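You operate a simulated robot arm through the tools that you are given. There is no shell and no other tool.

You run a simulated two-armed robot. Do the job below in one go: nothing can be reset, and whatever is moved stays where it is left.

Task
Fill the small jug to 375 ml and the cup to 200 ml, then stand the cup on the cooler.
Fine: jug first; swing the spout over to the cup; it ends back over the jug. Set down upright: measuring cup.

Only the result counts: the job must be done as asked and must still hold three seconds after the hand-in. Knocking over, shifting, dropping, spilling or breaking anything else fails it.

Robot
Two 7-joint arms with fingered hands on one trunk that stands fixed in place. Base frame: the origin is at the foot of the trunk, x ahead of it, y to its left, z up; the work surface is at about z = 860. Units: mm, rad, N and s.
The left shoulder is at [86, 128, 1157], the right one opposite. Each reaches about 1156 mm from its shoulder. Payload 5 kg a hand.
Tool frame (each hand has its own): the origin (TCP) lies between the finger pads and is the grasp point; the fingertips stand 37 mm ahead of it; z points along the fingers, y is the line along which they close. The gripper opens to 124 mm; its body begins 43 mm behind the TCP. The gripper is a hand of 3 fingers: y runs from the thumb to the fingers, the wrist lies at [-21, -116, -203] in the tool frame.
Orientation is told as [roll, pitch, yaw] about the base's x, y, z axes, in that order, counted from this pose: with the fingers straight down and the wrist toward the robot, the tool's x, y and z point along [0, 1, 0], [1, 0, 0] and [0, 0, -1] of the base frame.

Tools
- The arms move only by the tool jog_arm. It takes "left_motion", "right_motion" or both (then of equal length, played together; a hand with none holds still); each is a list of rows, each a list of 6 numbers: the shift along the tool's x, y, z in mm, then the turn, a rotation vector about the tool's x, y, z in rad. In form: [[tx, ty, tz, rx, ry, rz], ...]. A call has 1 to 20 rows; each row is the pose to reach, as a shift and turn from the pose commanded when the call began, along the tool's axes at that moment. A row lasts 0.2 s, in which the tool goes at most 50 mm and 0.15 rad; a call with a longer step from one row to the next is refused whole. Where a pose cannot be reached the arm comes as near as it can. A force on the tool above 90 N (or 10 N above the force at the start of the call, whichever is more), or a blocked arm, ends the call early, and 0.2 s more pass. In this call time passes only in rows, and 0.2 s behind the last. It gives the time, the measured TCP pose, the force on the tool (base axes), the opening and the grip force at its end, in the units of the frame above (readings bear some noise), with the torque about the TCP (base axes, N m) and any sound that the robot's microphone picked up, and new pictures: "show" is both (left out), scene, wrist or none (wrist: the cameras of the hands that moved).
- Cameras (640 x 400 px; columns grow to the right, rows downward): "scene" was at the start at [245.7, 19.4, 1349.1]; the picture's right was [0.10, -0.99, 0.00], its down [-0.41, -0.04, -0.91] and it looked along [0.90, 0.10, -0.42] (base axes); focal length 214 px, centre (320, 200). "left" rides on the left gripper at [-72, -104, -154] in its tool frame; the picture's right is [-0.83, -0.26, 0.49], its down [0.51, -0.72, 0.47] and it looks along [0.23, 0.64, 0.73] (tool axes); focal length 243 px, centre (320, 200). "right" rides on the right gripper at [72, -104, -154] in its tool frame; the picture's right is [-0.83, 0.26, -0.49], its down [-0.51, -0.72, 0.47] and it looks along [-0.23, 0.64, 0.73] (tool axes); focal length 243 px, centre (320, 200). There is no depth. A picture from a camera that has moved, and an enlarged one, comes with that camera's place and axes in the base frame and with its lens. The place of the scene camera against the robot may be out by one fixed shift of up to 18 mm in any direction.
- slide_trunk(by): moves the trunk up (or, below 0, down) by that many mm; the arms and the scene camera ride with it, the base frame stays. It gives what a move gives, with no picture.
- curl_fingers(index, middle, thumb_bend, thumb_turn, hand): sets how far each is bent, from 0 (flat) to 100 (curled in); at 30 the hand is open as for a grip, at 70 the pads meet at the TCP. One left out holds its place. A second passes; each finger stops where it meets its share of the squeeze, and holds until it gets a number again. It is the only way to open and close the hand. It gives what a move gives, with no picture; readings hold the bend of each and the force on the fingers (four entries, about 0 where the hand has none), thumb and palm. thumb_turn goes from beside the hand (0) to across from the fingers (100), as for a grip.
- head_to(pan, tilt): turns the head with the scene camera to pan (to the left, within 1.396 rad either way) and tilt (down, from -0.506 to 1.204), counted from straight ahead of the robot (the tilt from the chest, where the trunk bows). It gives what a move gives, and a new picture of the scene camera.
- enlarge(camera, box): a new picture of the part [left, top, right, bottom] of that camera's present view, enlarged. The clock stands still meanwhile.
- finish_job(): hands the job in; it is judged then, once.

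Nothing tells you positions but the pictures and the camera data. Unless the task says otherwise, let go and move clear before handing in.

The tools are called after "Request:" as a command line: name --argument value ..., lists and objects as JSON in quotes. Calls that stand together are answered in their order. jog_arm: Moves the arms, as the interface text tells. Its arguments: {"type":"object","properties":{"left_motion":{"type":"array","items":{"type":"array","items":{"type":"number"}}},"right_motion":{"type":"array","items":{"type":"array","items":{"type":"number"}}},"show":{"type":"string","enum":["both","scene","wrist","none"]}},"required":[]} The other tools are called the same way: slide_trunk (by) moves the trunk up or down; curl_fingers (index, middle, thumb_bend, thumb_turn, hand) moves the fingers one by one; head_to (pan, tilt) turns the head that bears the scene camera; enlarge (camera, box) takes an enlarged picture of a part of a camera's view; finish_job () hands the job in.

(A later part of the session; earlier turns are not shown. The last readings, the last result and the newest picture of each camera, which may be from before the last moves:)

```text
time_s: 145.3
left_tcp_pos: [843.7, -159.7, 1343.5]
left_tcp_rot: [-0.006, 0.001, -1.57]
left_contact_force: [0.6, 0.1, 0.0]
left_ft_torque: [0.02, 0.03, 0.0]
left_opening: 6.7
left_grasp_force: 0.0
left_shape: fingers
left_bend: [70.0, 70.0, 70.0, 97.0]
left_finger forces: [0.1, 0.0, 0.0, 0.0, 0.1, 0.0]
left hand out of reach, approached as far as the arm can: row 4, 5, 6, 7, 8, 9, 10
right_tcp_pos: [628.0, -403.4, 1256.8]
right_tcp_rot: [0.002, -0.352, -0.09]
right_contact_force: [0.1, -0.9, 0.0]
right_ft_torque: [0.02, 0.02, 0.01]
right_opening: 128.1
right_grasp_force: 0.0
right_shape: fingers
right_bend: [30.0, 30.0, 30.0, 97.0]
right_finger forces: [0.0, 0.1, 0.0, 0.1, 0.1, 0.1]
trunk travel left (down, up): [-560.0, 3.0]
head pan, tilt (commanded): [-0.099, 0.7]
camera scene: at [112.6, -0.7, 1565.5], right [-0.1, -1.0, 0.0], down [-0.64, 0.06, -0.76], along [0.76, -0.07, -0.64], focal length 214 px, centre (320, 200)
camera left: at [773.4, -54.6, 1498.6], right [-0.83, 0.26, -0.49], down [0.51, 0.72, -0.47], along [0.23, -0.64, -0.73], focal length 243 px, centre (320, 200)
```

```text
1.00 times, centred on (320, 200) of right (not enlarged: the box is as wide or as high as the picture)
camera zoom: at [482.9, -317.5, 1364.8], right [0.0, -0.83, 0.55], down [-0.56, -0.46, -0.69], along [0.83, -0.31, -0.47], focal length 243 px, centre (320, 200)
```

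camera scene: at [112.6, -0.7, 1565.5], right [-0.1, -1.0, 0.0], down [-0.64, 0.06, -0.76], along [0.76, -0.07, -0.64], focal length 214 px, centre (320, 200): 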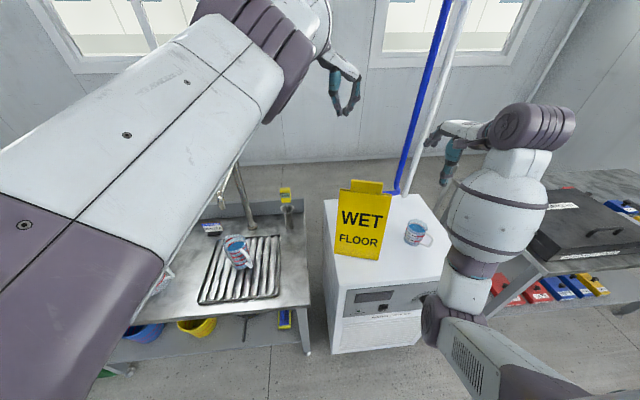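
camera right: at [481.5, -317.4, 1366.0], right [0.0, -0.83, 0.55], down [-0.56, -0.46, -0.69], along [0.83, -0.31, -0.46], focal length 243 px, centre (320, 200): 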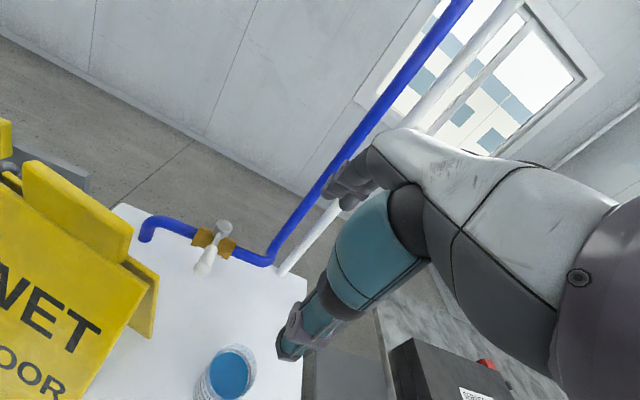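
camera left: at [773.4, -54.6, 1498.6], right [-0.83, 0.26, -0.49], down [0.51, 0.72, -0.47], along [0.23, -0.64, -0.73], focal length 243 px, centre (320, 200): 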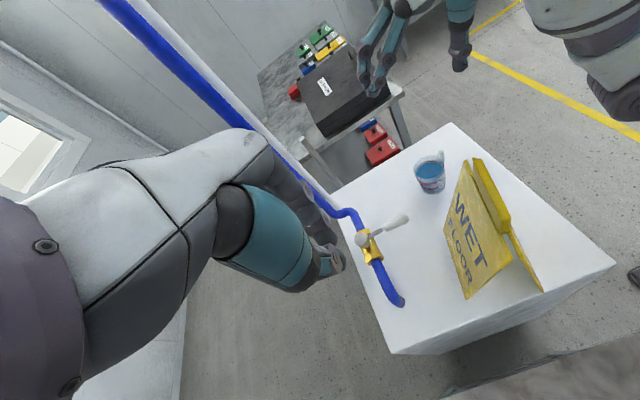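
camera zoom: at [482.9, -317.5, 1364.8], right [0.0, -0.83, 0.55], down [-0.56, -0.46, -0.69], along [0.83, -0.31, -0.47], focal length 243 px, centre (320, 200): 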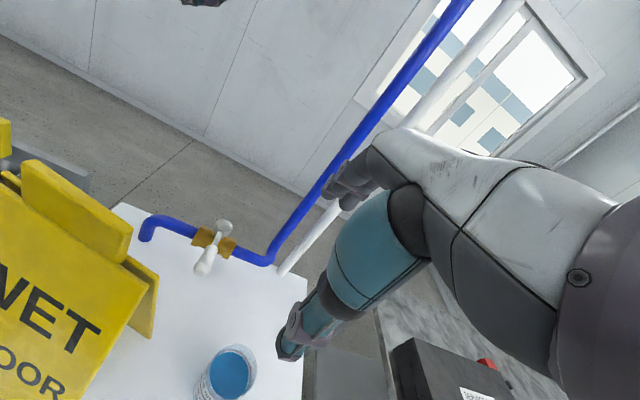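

The left camera works again and gives a fine view: in the base frame the sign's back-bottom edge runs about (740, −151)–(703, −298), front-left corner (611, −116). I'll come down behind it at (800, −165), clear of the hose at (869, −198).

Request:
jog_arm --left_motion '[[-9, 1, 39, 0, 0, 0], [-18, 2, 78, 0, 0, 0], [-27, 3, 116, 0, 0, 0], [-36, 4, 155, 0, 0, 0], [-44, 5, 193, 0, 0, 0]]' --show "both"

Request:
enlarge --camera "left" --box '[280, 100, 640, 400]'

```text
time_s: 146.5
left_tcp_pos: [861.0, -167.3, 1149.9]
left_tcp_rot: [-0.004, 0.0, -1.571]
left_contact_force: [-0.2, -0.4, -0.5]
left_ft_torque: [-0.02, 0.04, -0.03]
left_opening: 6.9
left_grasp_force: 0.0
left_shape: fingers
left_bend: [70.0, 70.0, 70.0, 97.0]
left_finger forces: [0.1, 0.1, 0.0, 0.1, 0.1, 0.0]
left hand out of reach, approached as far as the arm can: row 1, 2, 3, 4, 5
right_tcp_pos: [627.4, -400.7, 1256.7]
right_tcp_rot: [0.002, -0.35, -0.089]
right_contact_force: [0.4, -0.3, -0.1]
right_ft_torque: [0.0, 0.0, 0.01]
right_opening: 128.4
right_grasp_force: 0.0
right_shape: fingers
right_bend: [30.0, 30.0, 30.0, 97.0]
right_finger forces: [0.0, 0.0, 0.0, 0.1, 0.0, 0.1]
trunk travel left (down, up): [-560.0, 3.0]
head pan, tilt (commanded): [-0.099, 0.7]
camera scene: at [114.1, 0.8, 1565.3], right [-0.1, -1.0, 0.0], down [-0.64, 0.06, -0.76], along [0.76, -0.08, -0.65], focal length 214 px, centre (320, 200)
camera left: at [790.7, -62.1, 1304.5], right [-0.83, 0.26, -0.49], down [0.51, 0.72, -0.47], along [0.23, -0.64, -0.73], focal length 243 px, centre (320, 200)
```

scene: 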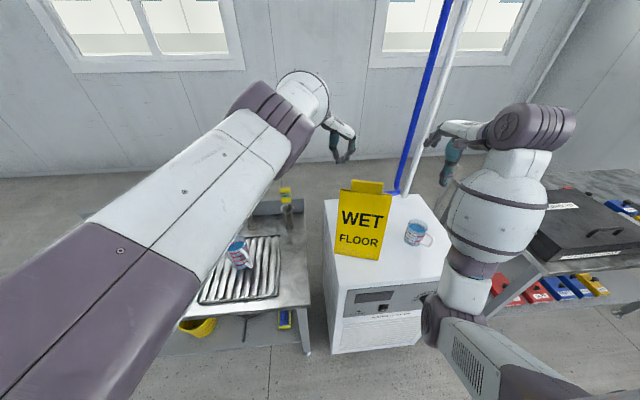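
left: 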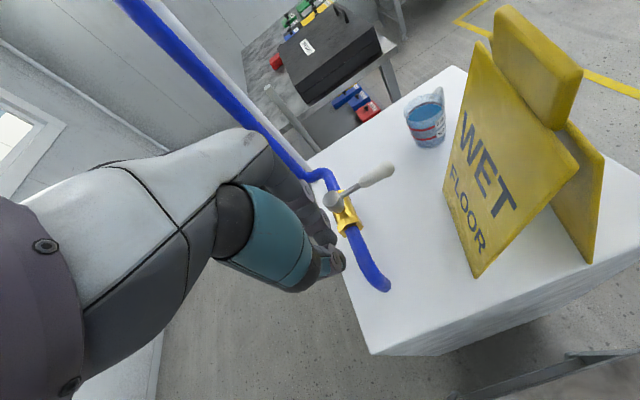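

```text
1.33 times, centred on (460, 250) of left
camera zoom: at [790.7, -62.1, 1304.5], right [-0.83, 0.26, -0.49], down [0.51, 0.72, -0.47], along [0.23, -0.64, -0.73], focal length 324 px, centre (133, 133)
```

zoom: 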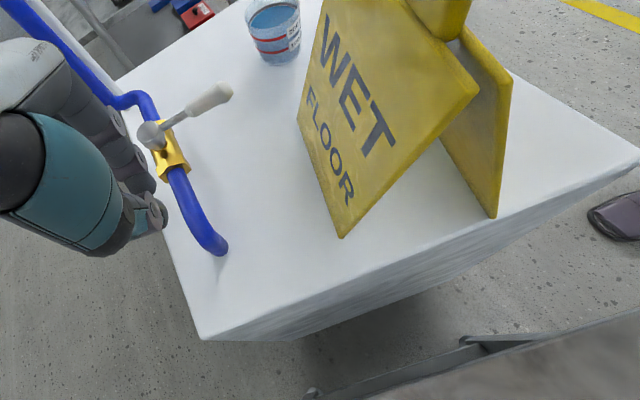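

The hand can't come nearer in x with this yaw. I'll relax the yaw to about −1.15 and try to bring it to x≈805.

Request:
jog_arm --left_motion '[[-7, 0, 0, 0, 0, -0.06], [-14, 0, 0, 0, 0, -0.12], [-21, 0, 0, 0, 0, -0.18], [-28, 0, 0, 0, 0, -0.24], [-35, 0, 0, 0, 0, -0.3], [-42, 0, 0, 0, 0, -0.36], [-49, 0, 0, 0, 0, -0.42], [-56, 0, 0, 0, 0, -0.42]]' --show "both"

```text
time_s: 148.3
left_tcp_pos: [909.3, -176.1, 1149.4]
left_tcp_rot: [-0.002, 0.0, -1.15]
left_contact_force: [-0.1, -0.1, 0.8]
left_ft_torque: [-0.02, 0.0, 0.0]
left_opening: 6.8
left_grasp_force: 0.1
left_shape: fingers
left_bend: [70.0, 70.0, 70.0, 97.0]
left_finger forces: [0.0, 0.0, 0.0, 0.1, 0.0, 0.1]
left hand out of reach, approached as far as the arm can: row 1, 2, 3, 4, 5, 6, 7, 8
right_tcp_pos: [626.2, -401.1, 1257.9]
right_tcp_rot: [0.003, -0.355, -0.09]
right_contact_force: [0.3, -0.2, 0.3]
right_ft_torque: [-0.01, -0.02, -0.04]
right_opening: 128.3
right_grasp_force: 0.1
right_shape: fingers
right_bend: [30.0, 30.0, 30.0, 97.0]
right_finger forces: [0.1, 0.1, 0.0, 0.1, 0.0, 0.0]
trunk travel left (down, up): [-560.0, 3.0]
head pan, tilt (commanded): [-0.099, 0.7]
camera scene: at [111.8, 1.2, 1565.7], right [-0.1, -1.0, 0.0], down [-0.64, 0.06, -0.76], along [0.76, -0.08, -0.64], focal length 214 px, centre (320, 200)
camera left: at [800.9, -110.4, 1303.4], right [-0.87, -0.1, -0.49], down [0.17, 0.87, -0.47], along [0.47, -0.49, -0.73], focal length 243 px, centre (320, 200)
```

scene: 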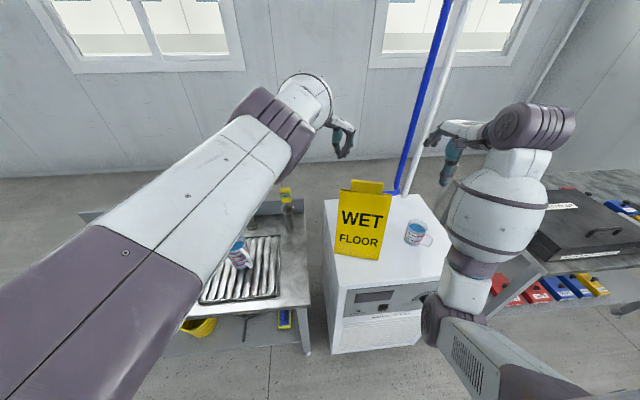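
left: 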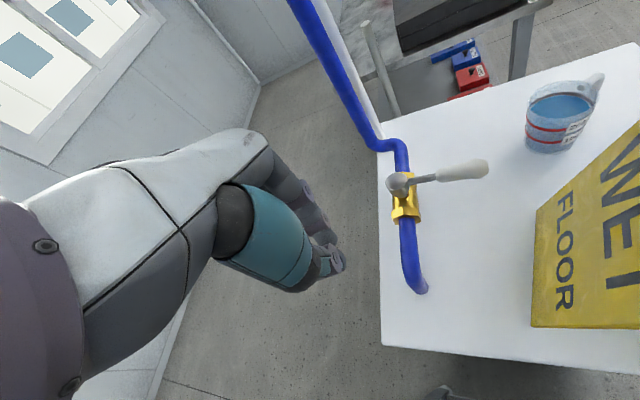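

Less yaw is worse; the wrist wants to stay around x≈840, so turning further (yaw ≈ −2.3) should swing the fingers back toward the sign. I'll try that at the same height.

Request:
jog_arm --left_motion '[[-11.6, -6.5, 0, 0, 0, 0.128], [-23.1, -13, 0, 0, 0, 0.256], [-34.7, -19.5, 0, 0, 0, 0.383], [-46.3, -26, 0, 0, 0, 0.511], [-57.8, -32.6, 0, 0, 0, 0.639], [-69.4, -39, 0, 0, 0, 0.767], [-81, -45.6, 0, 0, 0, 0.894], [-92.5, -52, 0, 0, 0, 1.022], [-104.1, -58.6, 0, 0, 0, 1.15]]' --show "both"

```text
time_s: 150.3
left_tcp_pos: [784.0, -165.7, 1154.8]
left_tcp_rot: [0.001, 0.0, -2.301]
left_contact_force: [0.1, -0.5, -0.2]
left_ft_torque: [0.0, -0.01, -0.02]
left_opening: 6.5
left_grasp_force: 0.0
left_shape: fingers
left_bend: [70.0, 70.0, 70.0, 97.0]
left_finger forces: [0.1, 0.0, 0.0, 0.0, 0.1, 0.0]
left hand out of reach, approached as far as the arm can: row 6, 7, 8, 9
right_tcp_pos: [625.4, -403.1, 1258.3]
right_tcp_rot: [0.002, -0.354, -0.089]
right_contact_force: [0.2, -0.7, 0.9]
right_ft_torque: [0.04, -0.03, 0.03]
right_opening: 128.4
right_grasp_force: 0.0
right_shape: fingers
right_bend: [30.0, 30.0, 30.0, 97.0]
right_finger forces: [0.0, 0.0, 0.0, 0.1, 0.1, 0.1]
trunk travel left (down, up): [-560.0, 3.0]
head pan, tilt (commanded): [-0.099, 0.7]
camera scene: at [110.9, -0.7, 1565.8], right [-0.1, -1.0, 0.0], down [-0.64, 0.06, -0.77], along [0.76, -0.07, -0.64], focal length 214 px, centre (320, 200)
camera left: at [800.0, -40.0, 1308.2], right [-0.44, 0.75, -0.49], down [0.86, 0.2, -0.47], along [-0.25, -0.63, -0.73], focal length 243 px, centre (320, 200)
```

scene: 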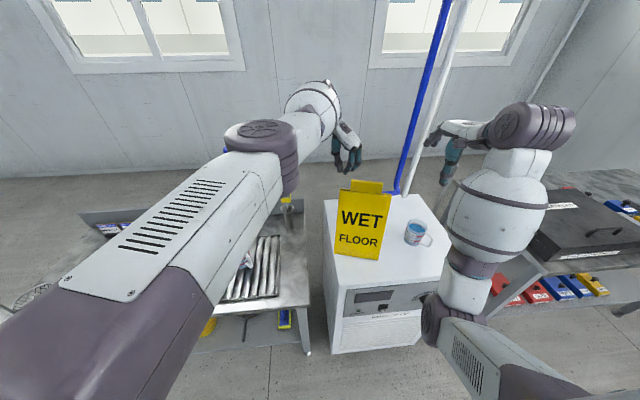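
left: 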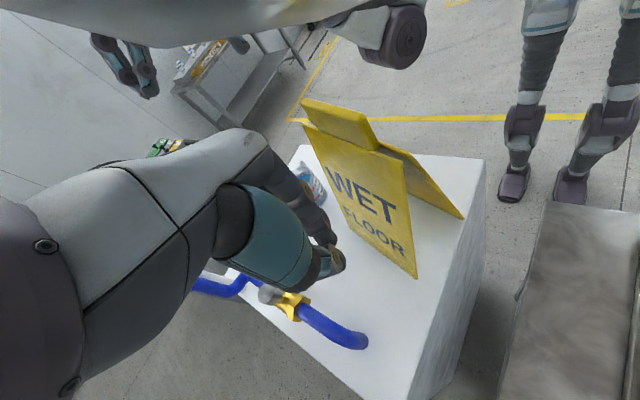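

Now the left fingers are right behind the sign at (784, −166), with a clear view from the left camera. I'll lower straight down to z≈930 (about 40 mm behind the panel's foot).

Request:
jog_arm --left_motion '[[0, 0, 38, 0, 0, 0], [0, 0, 76, 0, 0, 0], [0, 0, 114, 0, 0, 0], [0, 0, 150, 0, 0, 0]]' --show "both"

```text
time_s: 151.3
left_tcp_pos: [769.8, -161.9, 1002.6]
left_tcp_rot: [0.0, -0.002, -2.298]
left_contact_force: [0.8, -0.3, -0.5]
left_ft_torque: [0.0, 0.02, 0.01]
left_opening: 6.5
left_grasp_force: 0.1
left_shape: fingers
left_bend: [70.0, 70.0, 70.0, 97.0]
left_finger forces: [0.0, 0.0, 0.1, 0.0, 0.1, 0.1]
left hand out of reach, approached as far as the arm can: row 2, 3, 4
right_tcp_pos: [627.2, -401.8, 1255.9]
right_tcp_rot: [0.0, -0.351, -0.089]
right_contact_force: [0.2, -0.5, -0.8]
right_ft_torque: [0.05, -0.02, 0.01]
right_opening: 128.3
right_grasp_force: 0.0
right_shape: fingers
right_bend: [30.0, 30.0, 30.0, 97.0]
right_finger forces: [0.1, 0.0, 0.0, 0.0, 0.1, 0.0]
trunk travel left (down, up): [-560.0, 3.0]
head pan, tilt (commanded): [-0.099, 0.7]
camera scene: at [113.4, 1.4, 1565.2], right [-0.1, -1.0, 0.0], down [-0.64, 0.06, -0.76], along [0.76, -0.08, -0.64], focal length 214 px, centre (320, 200)
camera left: at [786.2, -35.6, 1157.1], right [-0.45, 0.75, -0.49], down [0.86, 0.2, -0.47], along [-0.26, -0.63, -0.73], focal length 243 px, centre (320, 200)
```

scene: 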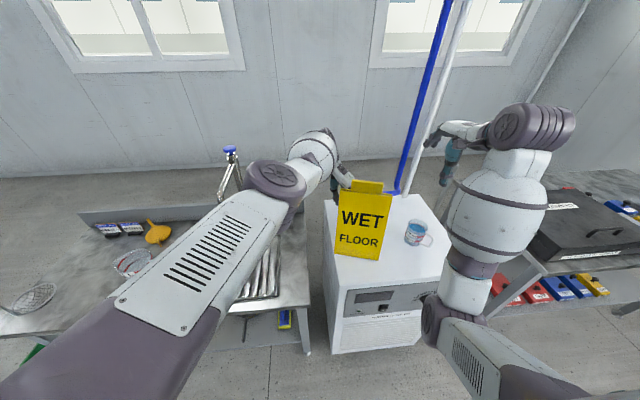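
left: 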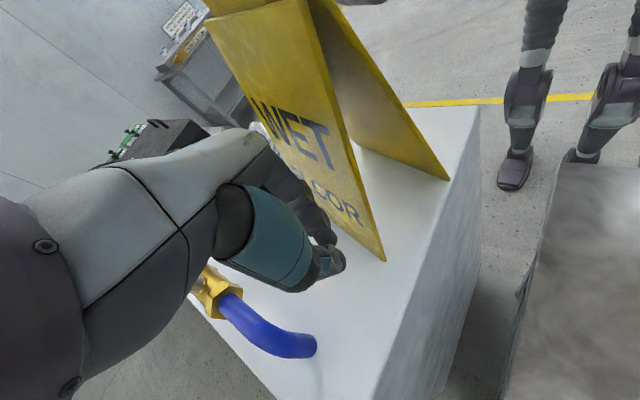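

The arm is near full stretch here. I'll finish the descent to z≈930 with a slightly smaller yaw (−2.0) so the fingers stay behind the panel without touching yet.

Request:
jog_arm --left_motion '[[2, -3, 10, 0, 0, -0.12], [4, -6, 20, 0, 0, -0.24], [4.6, -6.8, 36, 0, 0, -0.3], [4.6, -6.8, 54, 0, 0, -0.3], [4.6, -6.8, 72, 0, 0, -0.3]]' --show "both"

Request:
enlarge --camera "left" --box '[220, 100, 500, 400]'

```text
time_s: 152.5
left_tcp_pos: [780.7, -159.3, 935.1]
left_tcp_rot: [0.0, 0.0, -2.0]
left_contact_force: [0.2, 0.2, 1.0]
left_ft_torque: [-0.01, 0.03, 0.0]
left_opening: 6.8
left_grasp_force: 0.2
left_shape: fingers
left_bend: [70.0, 70.0, 70.0, 97.0]
left_finger forces: [0.1, 0.0, 0.0, 0.1, 0.0, 0.0]
left hand out of reach, approached as far as the arm can: row 1
right_tcp_pos: [626.6, -402.0, 1258.0]
right_tcp_rot: [0.001, -0.354, -0.091]
right_contact_force: [0.0, -0.4, -1.0]
right_ft_torque: [-0.01, -0.01, -0.04]
right_opening: 128.3
right_grasp_force: 0.1
right_shape: fingers
right_bend: [30.0, 30.0, 30.0, 97.0]
right_finger forces: [0.0, 0.0, 0.0, 0.1, 0.0, 0.1]
trunk travel left (down, up): [-560.0, 3.0]
head pan, tilt (commanded): [-0.099, 0.7]
camera scene: at [111.9, 0.3, 1565.7], right [-0.1, -0.99, 0.0], down [-0.64, 0.06, -0.76], along [0.76, -0.08, -0.64], focal length 214 px, centre (320, 200)
camera left: at [759.1, -34.2, 1089.3], right [-0.65, 0.58, -0.49], down [0.76, 0.45, -0.47], along [-0.06, -0.68, -0.73], focal length 243 px, centre (320, 200)
```

scene: 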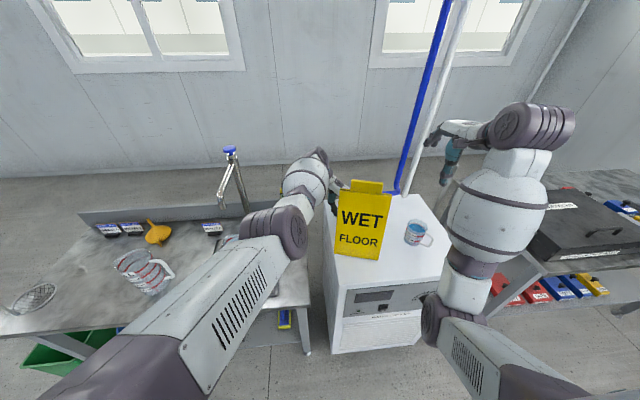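
left: 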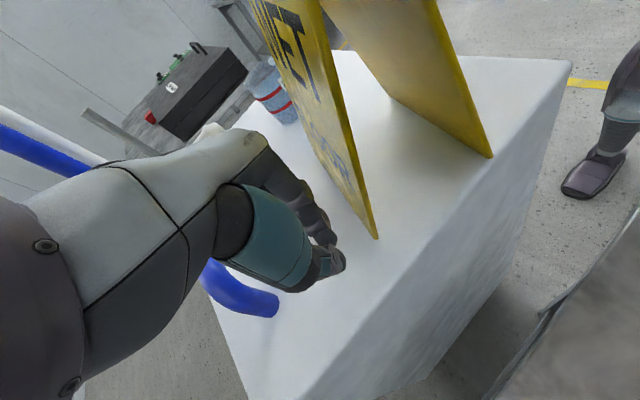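

```text
1.33 times, centred on (360, 250) of left
camera zoom: at [759.1, -34.2, 1089.3], right [-0.65, 0.58, -0.49], down [0.76, 0.45, -0.47], along [-0.06, -0.68, -0.73], focal length 324 px, centre (267, 133)
```

zoom: 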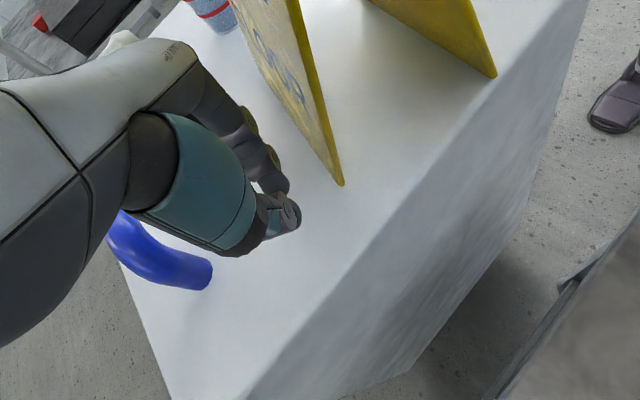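

Fingers sit just behind the back-left foot (740, −148). Pushing here toward −x both turns the sign the right way and moves it back. I'll push gently about 15 mm past contact and re-measure.

Request:
jog_arm --left_motion '[[-10.9, 5, 0, 0, 0, 0], [-21.8, 10, 0, 0, 0, 0], [-27.3, 12.5, 0, 0, 0, 0], [-32.7, 15, 0, 0, 0, 0], [-37.3, 17, 0, 0, 0, 0], [-41.8, 19.1, 0, 0, 0, 0]]' --show "both"

Request:
enlarge --camera "left" --box '[220, 60, 600, 360]'

Request:
enlarge --camera "scene" --box '[310, 150, 450, 290]'

```text
time_s: 153.9
left_tcp_pos: [733.7, -157.5, 936.5]
left_tcp_rot: [0.0, -0.001, -1.999]
left_contact_force: [0.9, 0.4, 0.6]
left_ft_torque: [0.03, -0.02, -0.03]
left_opening: 6.0
left_grasp_force: 0.2
left_shape: fingers
left_bend: [70.0, 70.0, 70.0, 97.0]
left_finger forces: [0.6, 0.0, 0.1, 0.1, 0.0, 0.0]
right_tcp_pos: [626.0, -400.9, 1259.7]
right_tcp_rot: [0.001, -0.353, -0.09]
right_contact_force: [0.5, -0.1, -0.7]
right_ft_torque: [0.0, 0.03, -0.02]
right_opening: 128.5
right_grasp_force: 0.0
right_shape: fingers
right_bend: [30.0, 30.0, 30.0, 97.0]
right_finger forces: [0.0, 0.1, 0.1, 0.0, 0.0, 0.0]
trunk travel left (down, up): [-560.0, 3.0]
head pan, tilt (commanded): [-0.099, 0.7]
camera scene: at [111.4, 1.5, 1565.8], right [-0.1, -1.0, 0.0], down [-0.64, 0.06, -0.77], along [0.76, -0.08, -0.64], focal length 214 px, centre (320, 200)
camera left: at [711.9, -32.8, 1089.4], right [-0.65, 0.58, -0.49], down [0.76, 0.45, -0.47], along [-0.06, -0.68, -0.73], focal length 243 px, centre (320, 200)
```

scene: 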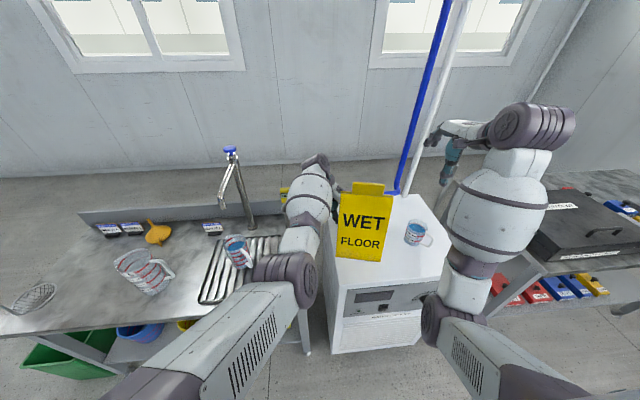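
left: 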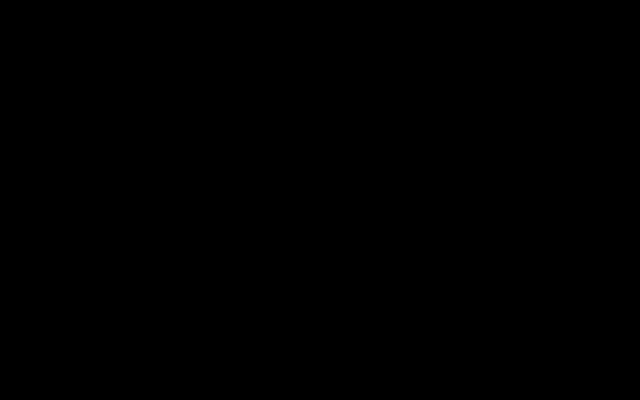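

```text
1.33 times, centred on (410, 210) of left
camera zoom: at [711.9, -32.8, 1089.4], right [-0.65, 0.58, -0.49], down [0.76, 0.45, -0.47], along [-0.06, -0.68, -0.73], focal length 324 px, centre (200, 187)
```

zoom: 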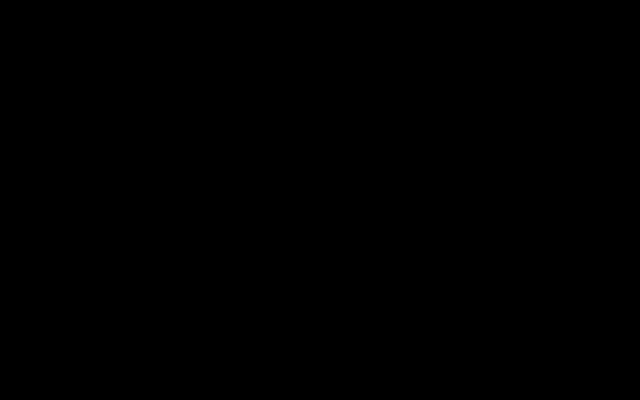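

```text
2.86 times, centred on (380, 220) of scene
camera zoom: at [111.4, 1.5, 1565.8], right [-0.1, -1.0, 0.0], down [-0.64, 0.06, -0.77], along [0.76, -0.08, -0.64], focal length 613 px, centre (149, 143)
```

zoom: 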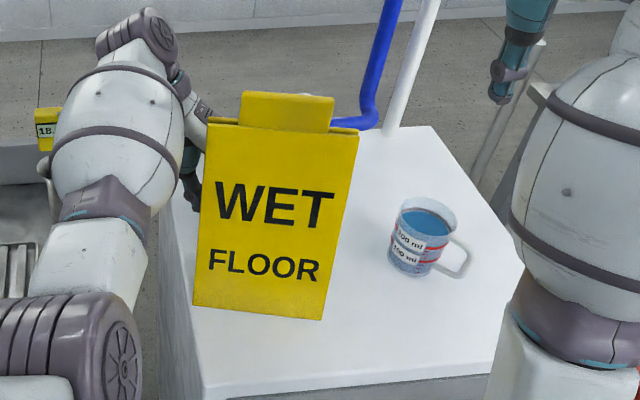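

The sign moved back ~12 mm and turned a little; it needs more turn. I'll push again closer to the corner by ~24 mm.

Request:
jog_arm --left_motion '[[5.5, -2.5, 0, 0, 0, 0], [2.1, -9.8, 0, 0, 0, 0], [-5.1, -6.4, 0, 0, 0, 0], [-10.6, -3.9, 0, 0, 0, 0], [-16.1, -1.4, 0, 0, 0, 0], [-21.5, 1.0, 0, 0, 0, 0], [-25.1, 2.7, 0, 0, 0, 0]]' --show "scene"

Request:
enlarge --camera "scene" --box '[310, 150, 450, 290]'

```text
time_s: 155.5
left_tcp_pos: [709.1, -150.7, 935.5]
left_tcp_rot: [0.001, 0.0, -2.0]
left_contact_force: [0.8, -0.3, -0.9]
left_ft_torque: [-0.01, -0.01, 0.01]
left_opening: 6.5
left_grasp_force: 0.7
left_shape: fingers
left_bend: [70.0, 70.0, 70.0, 97.0]
left_finger forces: [0.8, 0.0, 0.0, 0.1, 0.0, 0.0]
right_tcp_pos: [625.1, -400.9, 1258.7]
right_tcp_rot: [0.001, -0.354, -0.09]
right_contact_force: [0.2, 0.4, 0.1]
right_ft_torque: [0.01, 0.01, 0.01]
right_opening: 128.8
right_grasp_force: 0.1
right_shape: fingers
right_bend: [30.0, 30.0, 30.0, 97.0]
right_finger forces: [0.1, 0.0, 0.0, 0.0, 0.0, 0.0]
trunk travel left (down, up): [-560.0, 3.0]
head pan, tilt (commanded): [-0.099, 0.7]
camera scene: at [111.6, 1.4, 1565.8], right [-0.1, -1.0, 0.0], down [-0.64, 0.06, -0.76], along [0.76, -0.08, -0.64], focal length 214 px, centre (320, 200)
```

scene: 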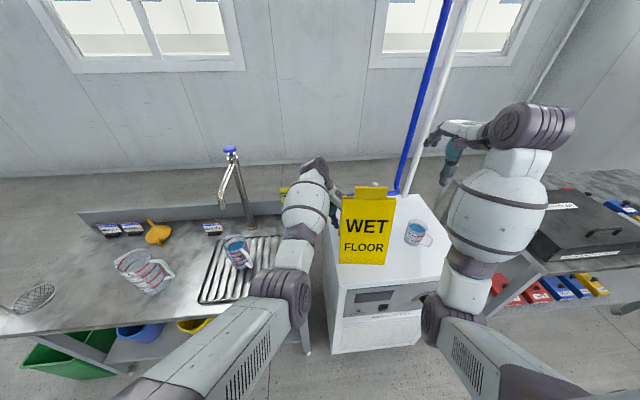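

```text
2.86 times, centred on (380, 220) of scene
camera zoom: at [111.6, 1.4, 1565.8], right [-0.1, -1.0, 0.0], down [-0.64, 0.06, -0.76], along [0.76, -0.08, -0.64], focal length 613 px, centre (149, 143)
```

zoom: 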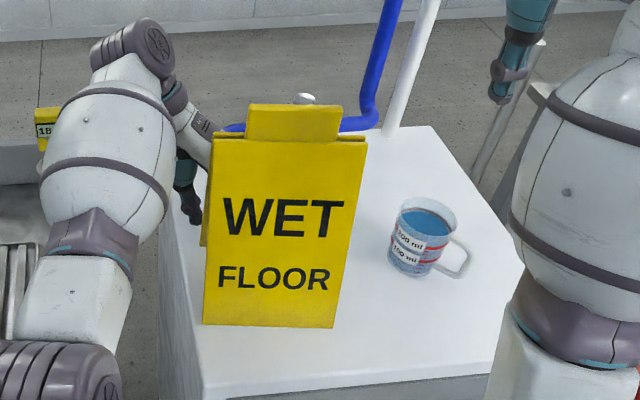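

Good: the front edge is now about (564, −113)–(541, −280); it needs a bit more ccw turn, +10 mm in x and −22 mm in y. That can come from a push at the front-right foot (+x) and one at the front-left foot (−y). I'll retreat the left hand backward and up first, and close the right fingers.

Request:
jog_arm --left_motion '[[13.6, -6.2, 0, 0, 0, 0], [31.8, -14.6, 0, 0, 0, 0], [31.8, -14.6, -40, 0, 0, 0], [31.8, -14.6, -80, 0, 0, 0], [31.8, -14.6, -120, 0, 0, 0], [31.8, -14.6, -165, 0, 0, 0], [31.8, -14.6, -210, 0, 0, 0]]' --show "scene"

Request:
curl_fingers --hand "right" --index 70 --middle 70 --thumb_bend 70

Request:
enlarge --camera "scene" --box '[310, 150, 450, 290]'

```text
time_s: 157.1
left_tcp_pos: [743.9, -148.2, 1146.0]
left_tcp_rot: [0.0, 0.002, -2.0]
left_contact_force: [0.7, 0.5, 0.1]
left_ft_torque: [0.02, -0.02, -0.02]
left_opening: 6.6
left_grasp_force: 0.1
left_shape: fingers
left_bend: [70.0, 70.0, 70.0, 97.0]
left_finger forces: [0.0, 0.0, 0.0, 0.0, 0.1, 0.0]
right_tcp_pos: [625.4, -401.1, 1259.8]
right_tcp_rot: [0.003, -0.355, -0.088]
right_contact_force: [0.0, -1.3, -0.6]
right_ft_torque: [0.03, 0.0, 0.02]
right_opening: 128.3
right_grasp_force: 0.1
right_shape: fingers
right_bend: [30.0, 30.0, 30.0, 97.0]
right_finger forces: [0.1, 0.0, 0.0, 0.0, 0.1, 0.0]
trunk travel left (down, up): [-560.0, 3.0]
head pan, tilt (commanded): [-0.099, 0.7]
camera scene: at [110.2, 1.3, 1566.1], right [-0.1, -1.0, 0.0], down [-0.64, 0.06, -0.77], along [0.76, -0.08, -0.64], focal length 214 px, centre (320, 200)
```

scene: 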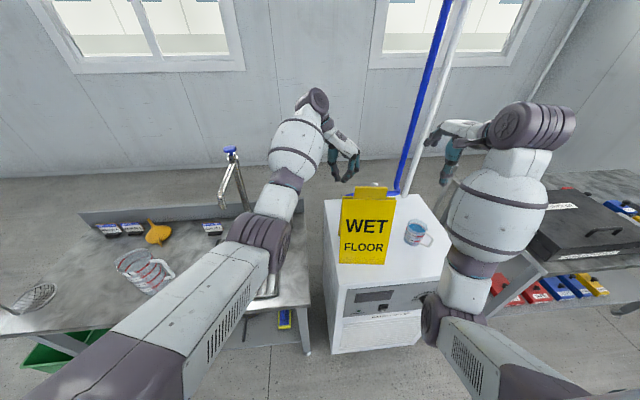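

```text
time_s: 158.1
left_tcp_pos: [745.2, -148.2, 1145.6]
left_tcp_rot: [-0.002, 0.001, -2.0]
left_contact_force: [-0.2, -0.7, -0.4]
left_ft_torque: [-0.01, 0.0, -0.03]
left_opening: 6.6
left_grasp_force: 0.1
left_shape: fingers
left_bend: [70.0, 70.0, 70.0, 97.0]
left_finger forces: [0.0, 0.0, 0.0, 0.0, 0.0, 0.0]
right_tcp_pos: [626.2, -402.0, 1258.5]
right_tcp_rot: [0.002, -0.355, -0.088]
right_contact_force: [-0.1, -0.1, 0.1]
right_ft_torque: [-0.02, 0.0, -0.02]
right_opening: 6.9
right_grasp_force: 0.2
right_shape: fingers
right_bend: [70.0, 70.0, 70.0, 97.0]
right_finger forces: [0.0, 0.1, 0.0, 0.1, 0.0, 0.0]
trunk travel left (down, up): [-560.0, 3.0]
head pan, tilt (commanded): [-0.099, 0.7]
```

```text
2.86 times, centred on (380, 220) of scene
camera zoom: at [111.5, 1.2, 1565.8], right [-0.1, -1.0, 0.0], down [-0.64, 0.06, -0.76], along [0.76, -0.08, -0.64], focal length 613 px, centre (149, 143)
```

zoom: 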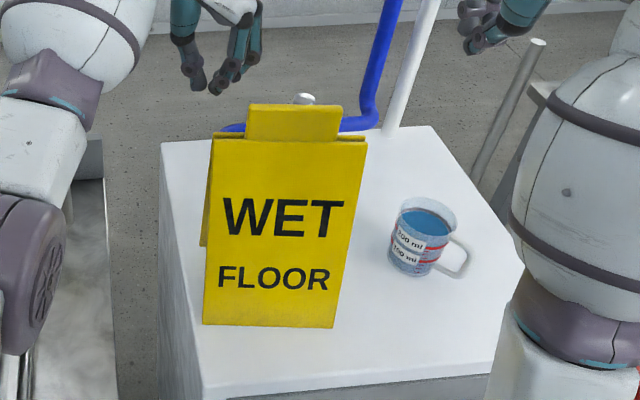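

Sign is stable. I'll take the left hand up and around to the left side of the sign (yaw −1.57).

Request:
jog_arm --left_motion '[[-10, -10, -40, 0, 0, 0], [-25, -25, -80, 0, 0, -0.1], [-55, -55, -104, 0, 0, -0.2], [-89, -89, -104, 0, 0, -0.3], [-115, -80, -79, 0, 0, -0.43], [-140, -71, -54, 0, 0, -0.43], [-166, -62, -29, 0, 0, -0.43], [-191.4, -53.1, -4, 0, 0, -0.43]]' --show "both"

```text
time_s: 159.9
left_tcp_pos: [590.7, -21.1, 1149.2]
left_tcp_rot: [0.0, -0.001, -1.569]
left_contact_force: [-0.7, -0.5, -0.1]
left_ft_torque: [-0.01, 0.0, 0.03]
left_opening: 6.6
left_grasp_force: 0.0
left_shape: fingers
left_bend: [70.0, 70.0, 70.0, 97.0]
left_finger forces: [0.0, 0.0, 0.0, 0.0, 0.0, 0.0]
right_tcp_pos: [624.9, -401.8, 1258.8]
right_tcp_rot: [0.002, -0.354, -0.089]
right_contact_force: [0.4, -0.4, 0.7]
right_ft_torque: [0.03, 0.0, -0.02]
right_opening: 7.1
right_grasp_force: 0.0
right_shape: fingers
right_bend: [70.0, 70.0, 70.0, 97.0]
right_finger forces: [0.0, 0.0, 0.0, 0.0, 0.0, 0.0]
trunk travel left (down, up): [-560.0, 3.0]
head pan, tilt (commanded): [-0.099, 0.7]
camera scene: at [110.7, 1.8, 1565.8], right [-0.1, -0.99, 0.0], down [-0.64, 0.06, -0.77], along [0.76, -0.08, -0.64], focal length 214 px, centre (320, 200)
camera left: at [519.5, 83.5, 1302.4], right [-0.83, 0.26, -0.49], down [0.51, 0.72, -0.47], along [0.23, -0.64, -0.73], focal length 243 px, centre (320, 200)
```

scene: 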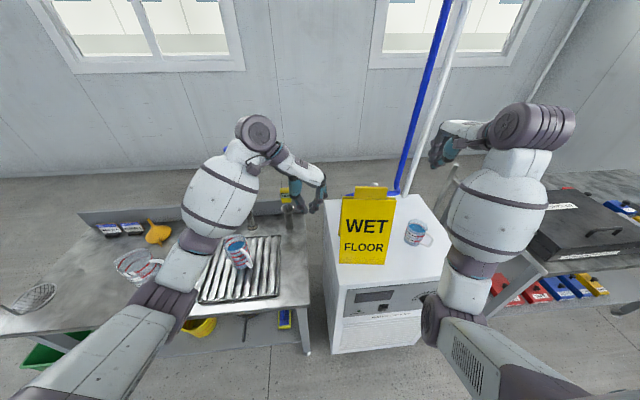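
left: 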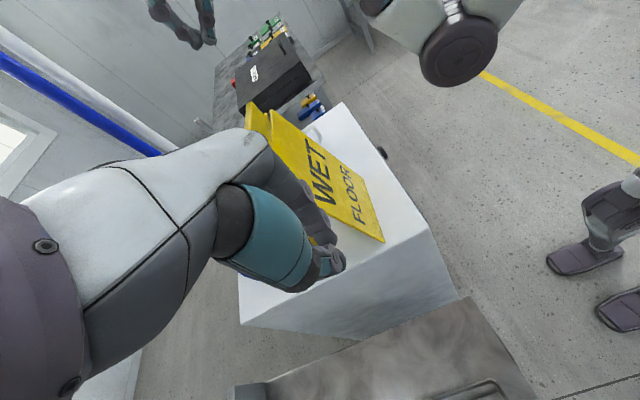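

The left arm is back in a natural posture with its camera working. I'll zoom in to measure the sign's front-left foot relative to the cooler's edges.

Request:
enlarge --camera "left" --box '[230, 90, 470, 350]'

Request:
enlarge --camera "scene" --box '[310, 180, 450, 300]'

```text
1.54 times, centred on (350, 220) of left
camera zoom: at [519.5, 83.5, 1302.4], right [-0.83, 0.26, -0.49], down [0.51, 0.72, -0.47], along [0.23, -0.64, -0.73], focal length 373 px, centre (274, 169)
```

zoom: 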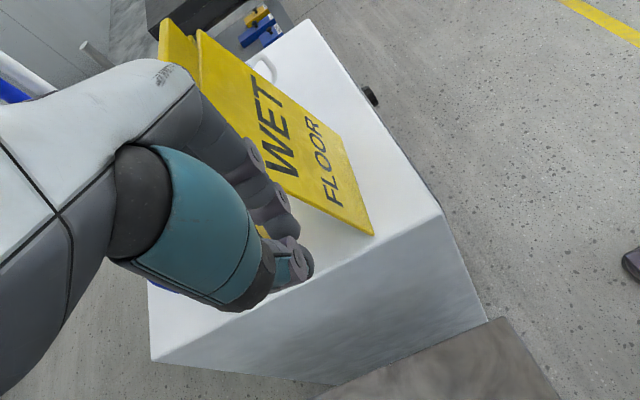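

```text
3.33 times, centred on (380, 240) of scene
camera zoom: at [110.7, 1.8, 1565.8], right [-0.1, -0.99, 0.0], down [-0.64, 0.06, -0.77], along [0.76, -0.08, -0.64], focal length 715 px, centre (120, 67)
```

zoom: 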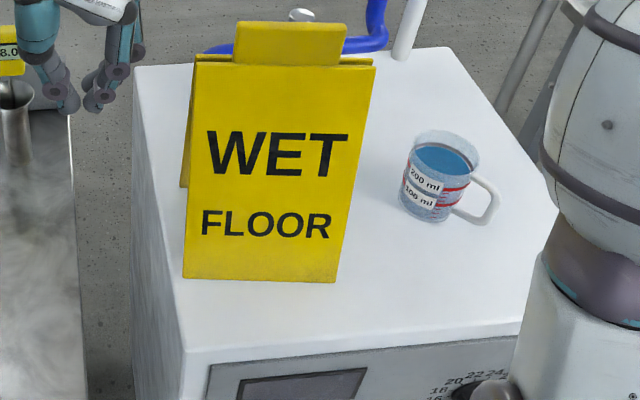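

Current (scene frame): front-left foot (561, −114), front-right (540, −278); targets (560, −141) and (562, −313). I'll lower the left hand beside the sign.

Request:
jog_arm --left_motion '[[0, 0, 44, 0, 0, 0], [0, 0, 88, 0, 0, 0], [0, 0, 132, 0, 0, 0], [0, 0, 176, 0, 0, 0], [0, 0, 219, 0, 0, 0]]' --show "both"

Request:
enlarge --camera "left" --box '[250, 50, 490, 310]'

```text
time_s: 161.1
left_tcp_pos: [592.1, -19.2, 928.7]
left_tcp_rot: [0.001, 0.001, -1.571]
left_contact_force: [0.5, 1.1, 0.2]
left_ft_torque: [0.01, 0.0, 0.06]
left_opening: 6.3
left_grasp_force: 0.2
left_shape: fingers
left_bend: [70.0, 70.0, 70.0, 97.0]
left_finger forces: [0.1, 0.0, 0.1, 0.0, 0.0, 0.0]
right_tcp_pos: [626.8, -401.6, 1258.0]
right_tcp_rot: [0.001, -0.352, -0.087]
right_contact_force: [-0.2, 0.5, -0.2]
right_ft_torque: [-0.01, 0.0, 0.01]
right_opening: 7.5
right_grasp_force: 0.1
right_shape: fingers
right_bend: [70.0, 70.0, 70.0, 97.0]
right_finger forces: [0.1, 0.0, 0.0, 0.1, 0.2, 0.0]
trunk travel left (down, up): [-560.0, 3.0]
head pan, tilt (commanded): [-0.099, 0.7]
camera scene: at [112.1, 1.4, 1565.6], right [-0.1, -1.0, 0.0], down [-0.64, 0.06, -0.76], along [0.76, -0.08, -0.64], focal length 214 px, centre (320, 200)
camera left: at [519.8, 84.1, 1082.4], right [-0.83, 0.26, -0.49], down [0.51, 0.72, -0.47], along [0.23, -0.64, -0.73], focal length 243 px, centre (320, 200)
```

scene: 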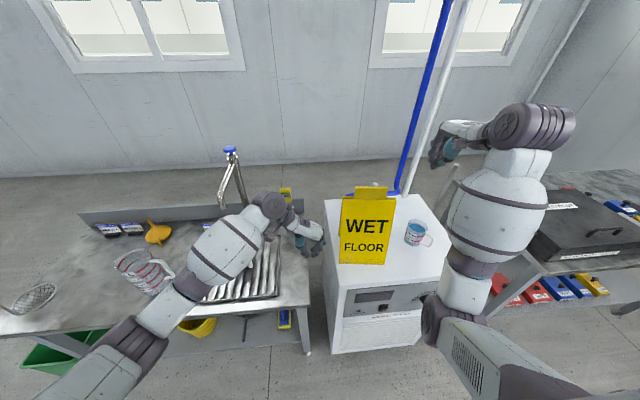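
left: 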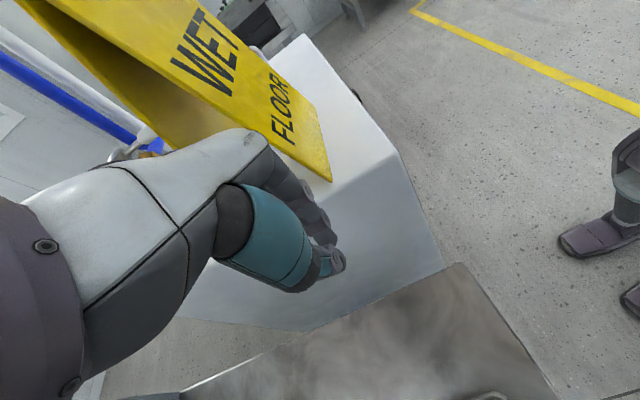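

```text
1.54 times, centred on (370, 180) of left
camera zoom: at [519.8, 84.1, 1082.4], right [-0.83, 0.26, -0.49], down [0.51, 0.72, -0.47], along [0.23, -0.64, -0.73], focal length 373 px, centre (243, 231)
```

zoom: 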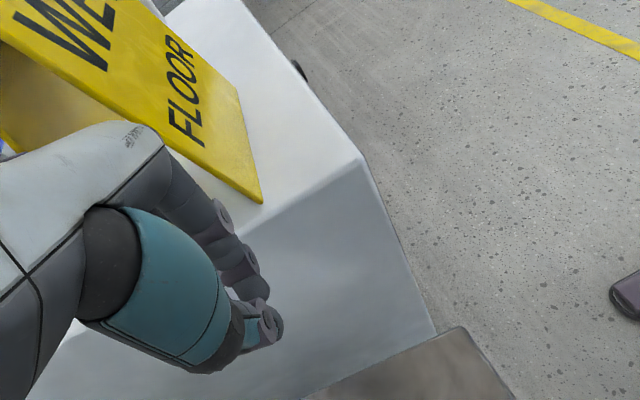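

I'll push toward −y slowly at the front-left edge: approach ~50 mm, then ~15 mm in small steps, and re-measure.

Request:
jog_arm --left_motion '[[0, 18, 0, 0, 0, 0], [0, 36, 0, 0, 0, 0], [0, 46, 0, 0, 0, 0], [0, 52, 0, 0, 0, 0], [0, 57, 0, 0, 0, 0], [0, 62, 0, 0, 0, 0], [0, 66, 0, 0, 0, 0]]' --show "both"

Request:
enlarge --camera "scene" --box '[310, 180, 450, 300]'

Request:
enlarge --camera "left" --box '[200, 50, 440, 310]'

```text
time_s: 162.7
left_tcp_pos: [592.8, -87.2, 930.3]
left_tcp_rot: [-0.001, 0.0, -1.572]
left_contact_force: [-0.1, 0.7, 0.6]
left_ft_torque: [-0.02, -0.01, -0.04]
left_opening: 6.7
left_grasp_force: 0.1
left_shape: fingers
left_bend: [70.0, 70.0, 70.0, 97.0]
left_finger forces: [0.8, 0.4, 0.0, 0.1, 0.0, 0.0]
right_tcp_pos: [627.5, -400.7, 1258.8]
right_tcp_rot: [0.002, -0.355, -0.088]
right_contact_force: [-0.8, -0.2, 0.2]
right_ft_torque: [0.01, -0.01, 0.0]
right_opening: 7.5
right_grasp_force: 0.1
right_shape: fingers
right_bend: [70.0, 70.0, 70.0, 97.0]
right_finger forces: [0.0, 0.0, 0.0, 0.0, 0.0, 0.0]
trunk travel left (down, up): [-560.0, 3.0]
head pan, tilt (commanded): [-0.099, 0.7]
camera scene: at [111.5, 1.3, 1565.8], right [-0.1, -1.0, 0.0], down [-0.64, 0.06, -0.76], along [0.76, -0.08, -0.64], focal length 214 px, centre (320, 200)
camera left: at [520.3, 17.1, 1084.3], right [-0.83, 0.26, -0.49], down [0.51, 0.72, -0.47], along [0.23, -0.64, -0.73], focal length 243 px, centre (320, 200)
```

scene: 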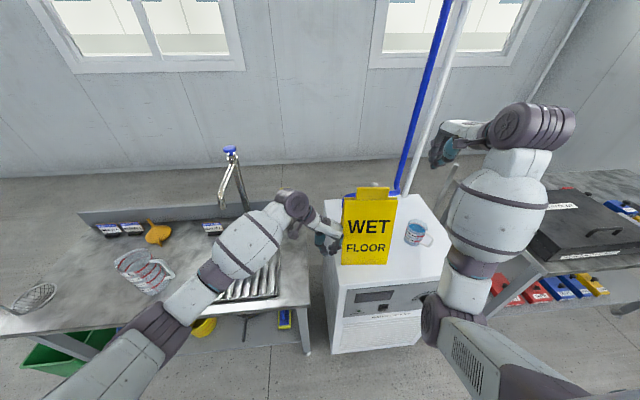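
left: 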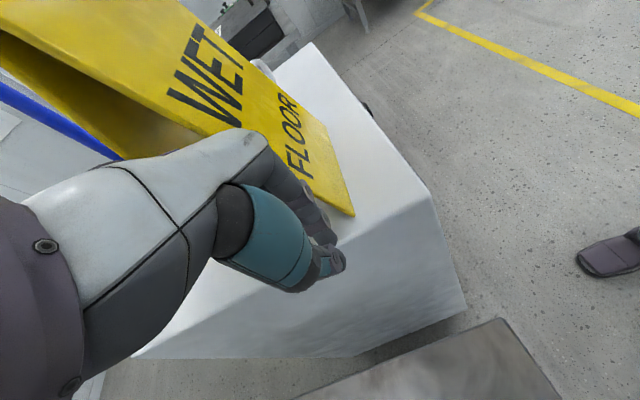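

```text
3.33 times, centred on (380, 240) of scene
camera zoom: at [111.5, 1.3, 1565.8], right [-0.1, -1.0, 0.0], down [-0.64, 0.06, -0.76], along [0.76, -0.08, -0.64], focal length 715 px, centre (120, 67)
```

zoom: 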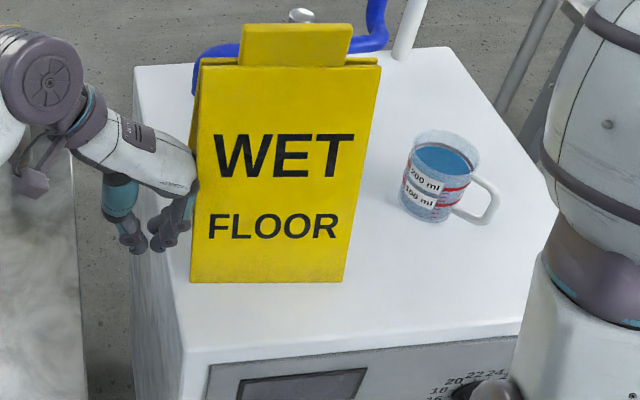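

```text
1.54 times, centred on (320, 180) of left
camera zoom: at [520.3, 17.1, 1084.3], right [-0.83, 0.26, -0.49], down [0.51, 0.72, -0.47], along [0.23, -0.64, -0.73], focal length 373 px, centre (320, 231)
```

zoom: 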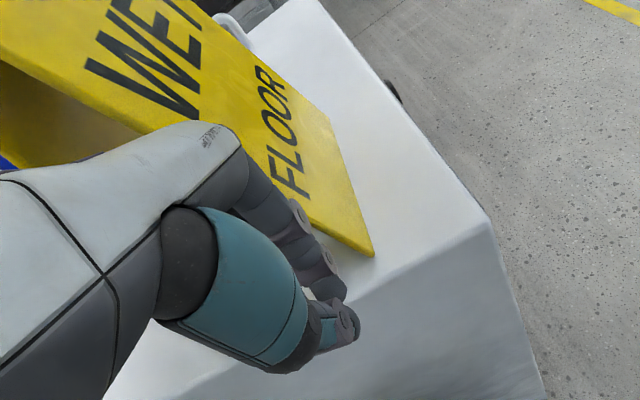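

It slid nicely (8 mm so far) without tipping. I'll push another ~19 mm.

Request:
jog_arm --left_motion '[[0, 5, 0, 0, 0, 0], [0, 10, 0, 0, 0, 0], [0, 15, 0, 0, 0, 0], [0, 19, 0, 0, 0, 0]]' --show "scene"

Request:
enlarge --camera "scene" --box '[310, 180, 450, 300]'

```text
time_s: 163.7
left_tcp_pos: [591.5, -105.7, 930.3]
left_tcp_rot: [-0.001, 0.001, -1.569]
left_contact_force: [0.3, 2.1, 0.3]
left_ft_torque: [-0.05, -0.03, -0.02]
left_opening: 6.3
left_grasp_force: 0.7
left_shape: fingers
left_bend: [70.0, 70.0, 70.0, 97.0]
left_finger forces: [1.1, 0.2, 0.0, 0.0, 0.0, 0.0]
right_tcp_pos: [625.7, -400.9, 1259.0]
right_tcp_rot: [0.0, -0.354, -0.091]
right_contact_force: [1.0, 0.0, -0.2]
right_ft_torque: [0.03, -0.02, -0.01]
right_opening: 7.3
right_grasp_force: 0.0
right_shape: fingers
right_bend: [70.0, 70.0, 70.0, 97.0]
right_finger forces: [0.0, 0.1, 0.0, 0.0, 0.0, 0.0]
trunk travel left (down, up): [-560.0, 3.0]
head pan, tilt (commanded): [-0.099, 0.7]
camera scene: at [111.4, 1.2, 1565.8], right [-0.1, -1.0, 0.0], down [-0.64, 0.06, -0.76], along [0.76, -0.08, -0.64], focal length 214 px, centre (320, 200)
```

scene: 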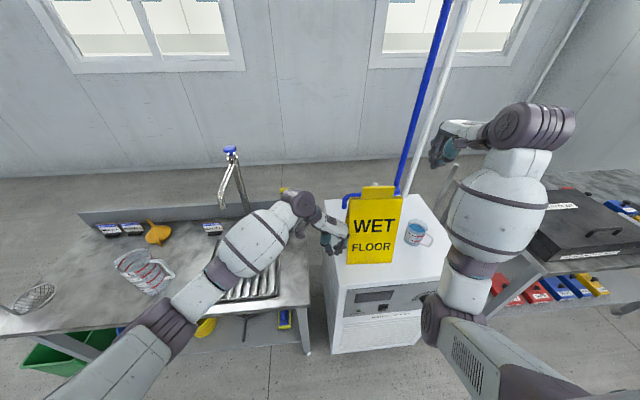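

```text
3.33 times, centred on (380, 240) of scene
camera zoom: at [111.4, 1.2, 1565.8], right [-0.1, -1.0, 0.0], down [-0.64, 0.06, -0.76], along [0.76, -0.08, -0.64], focal length 715 px, centre (120, 67)
```

zoom: 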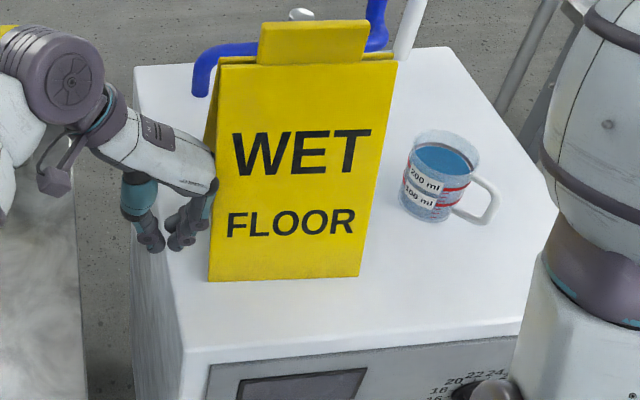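

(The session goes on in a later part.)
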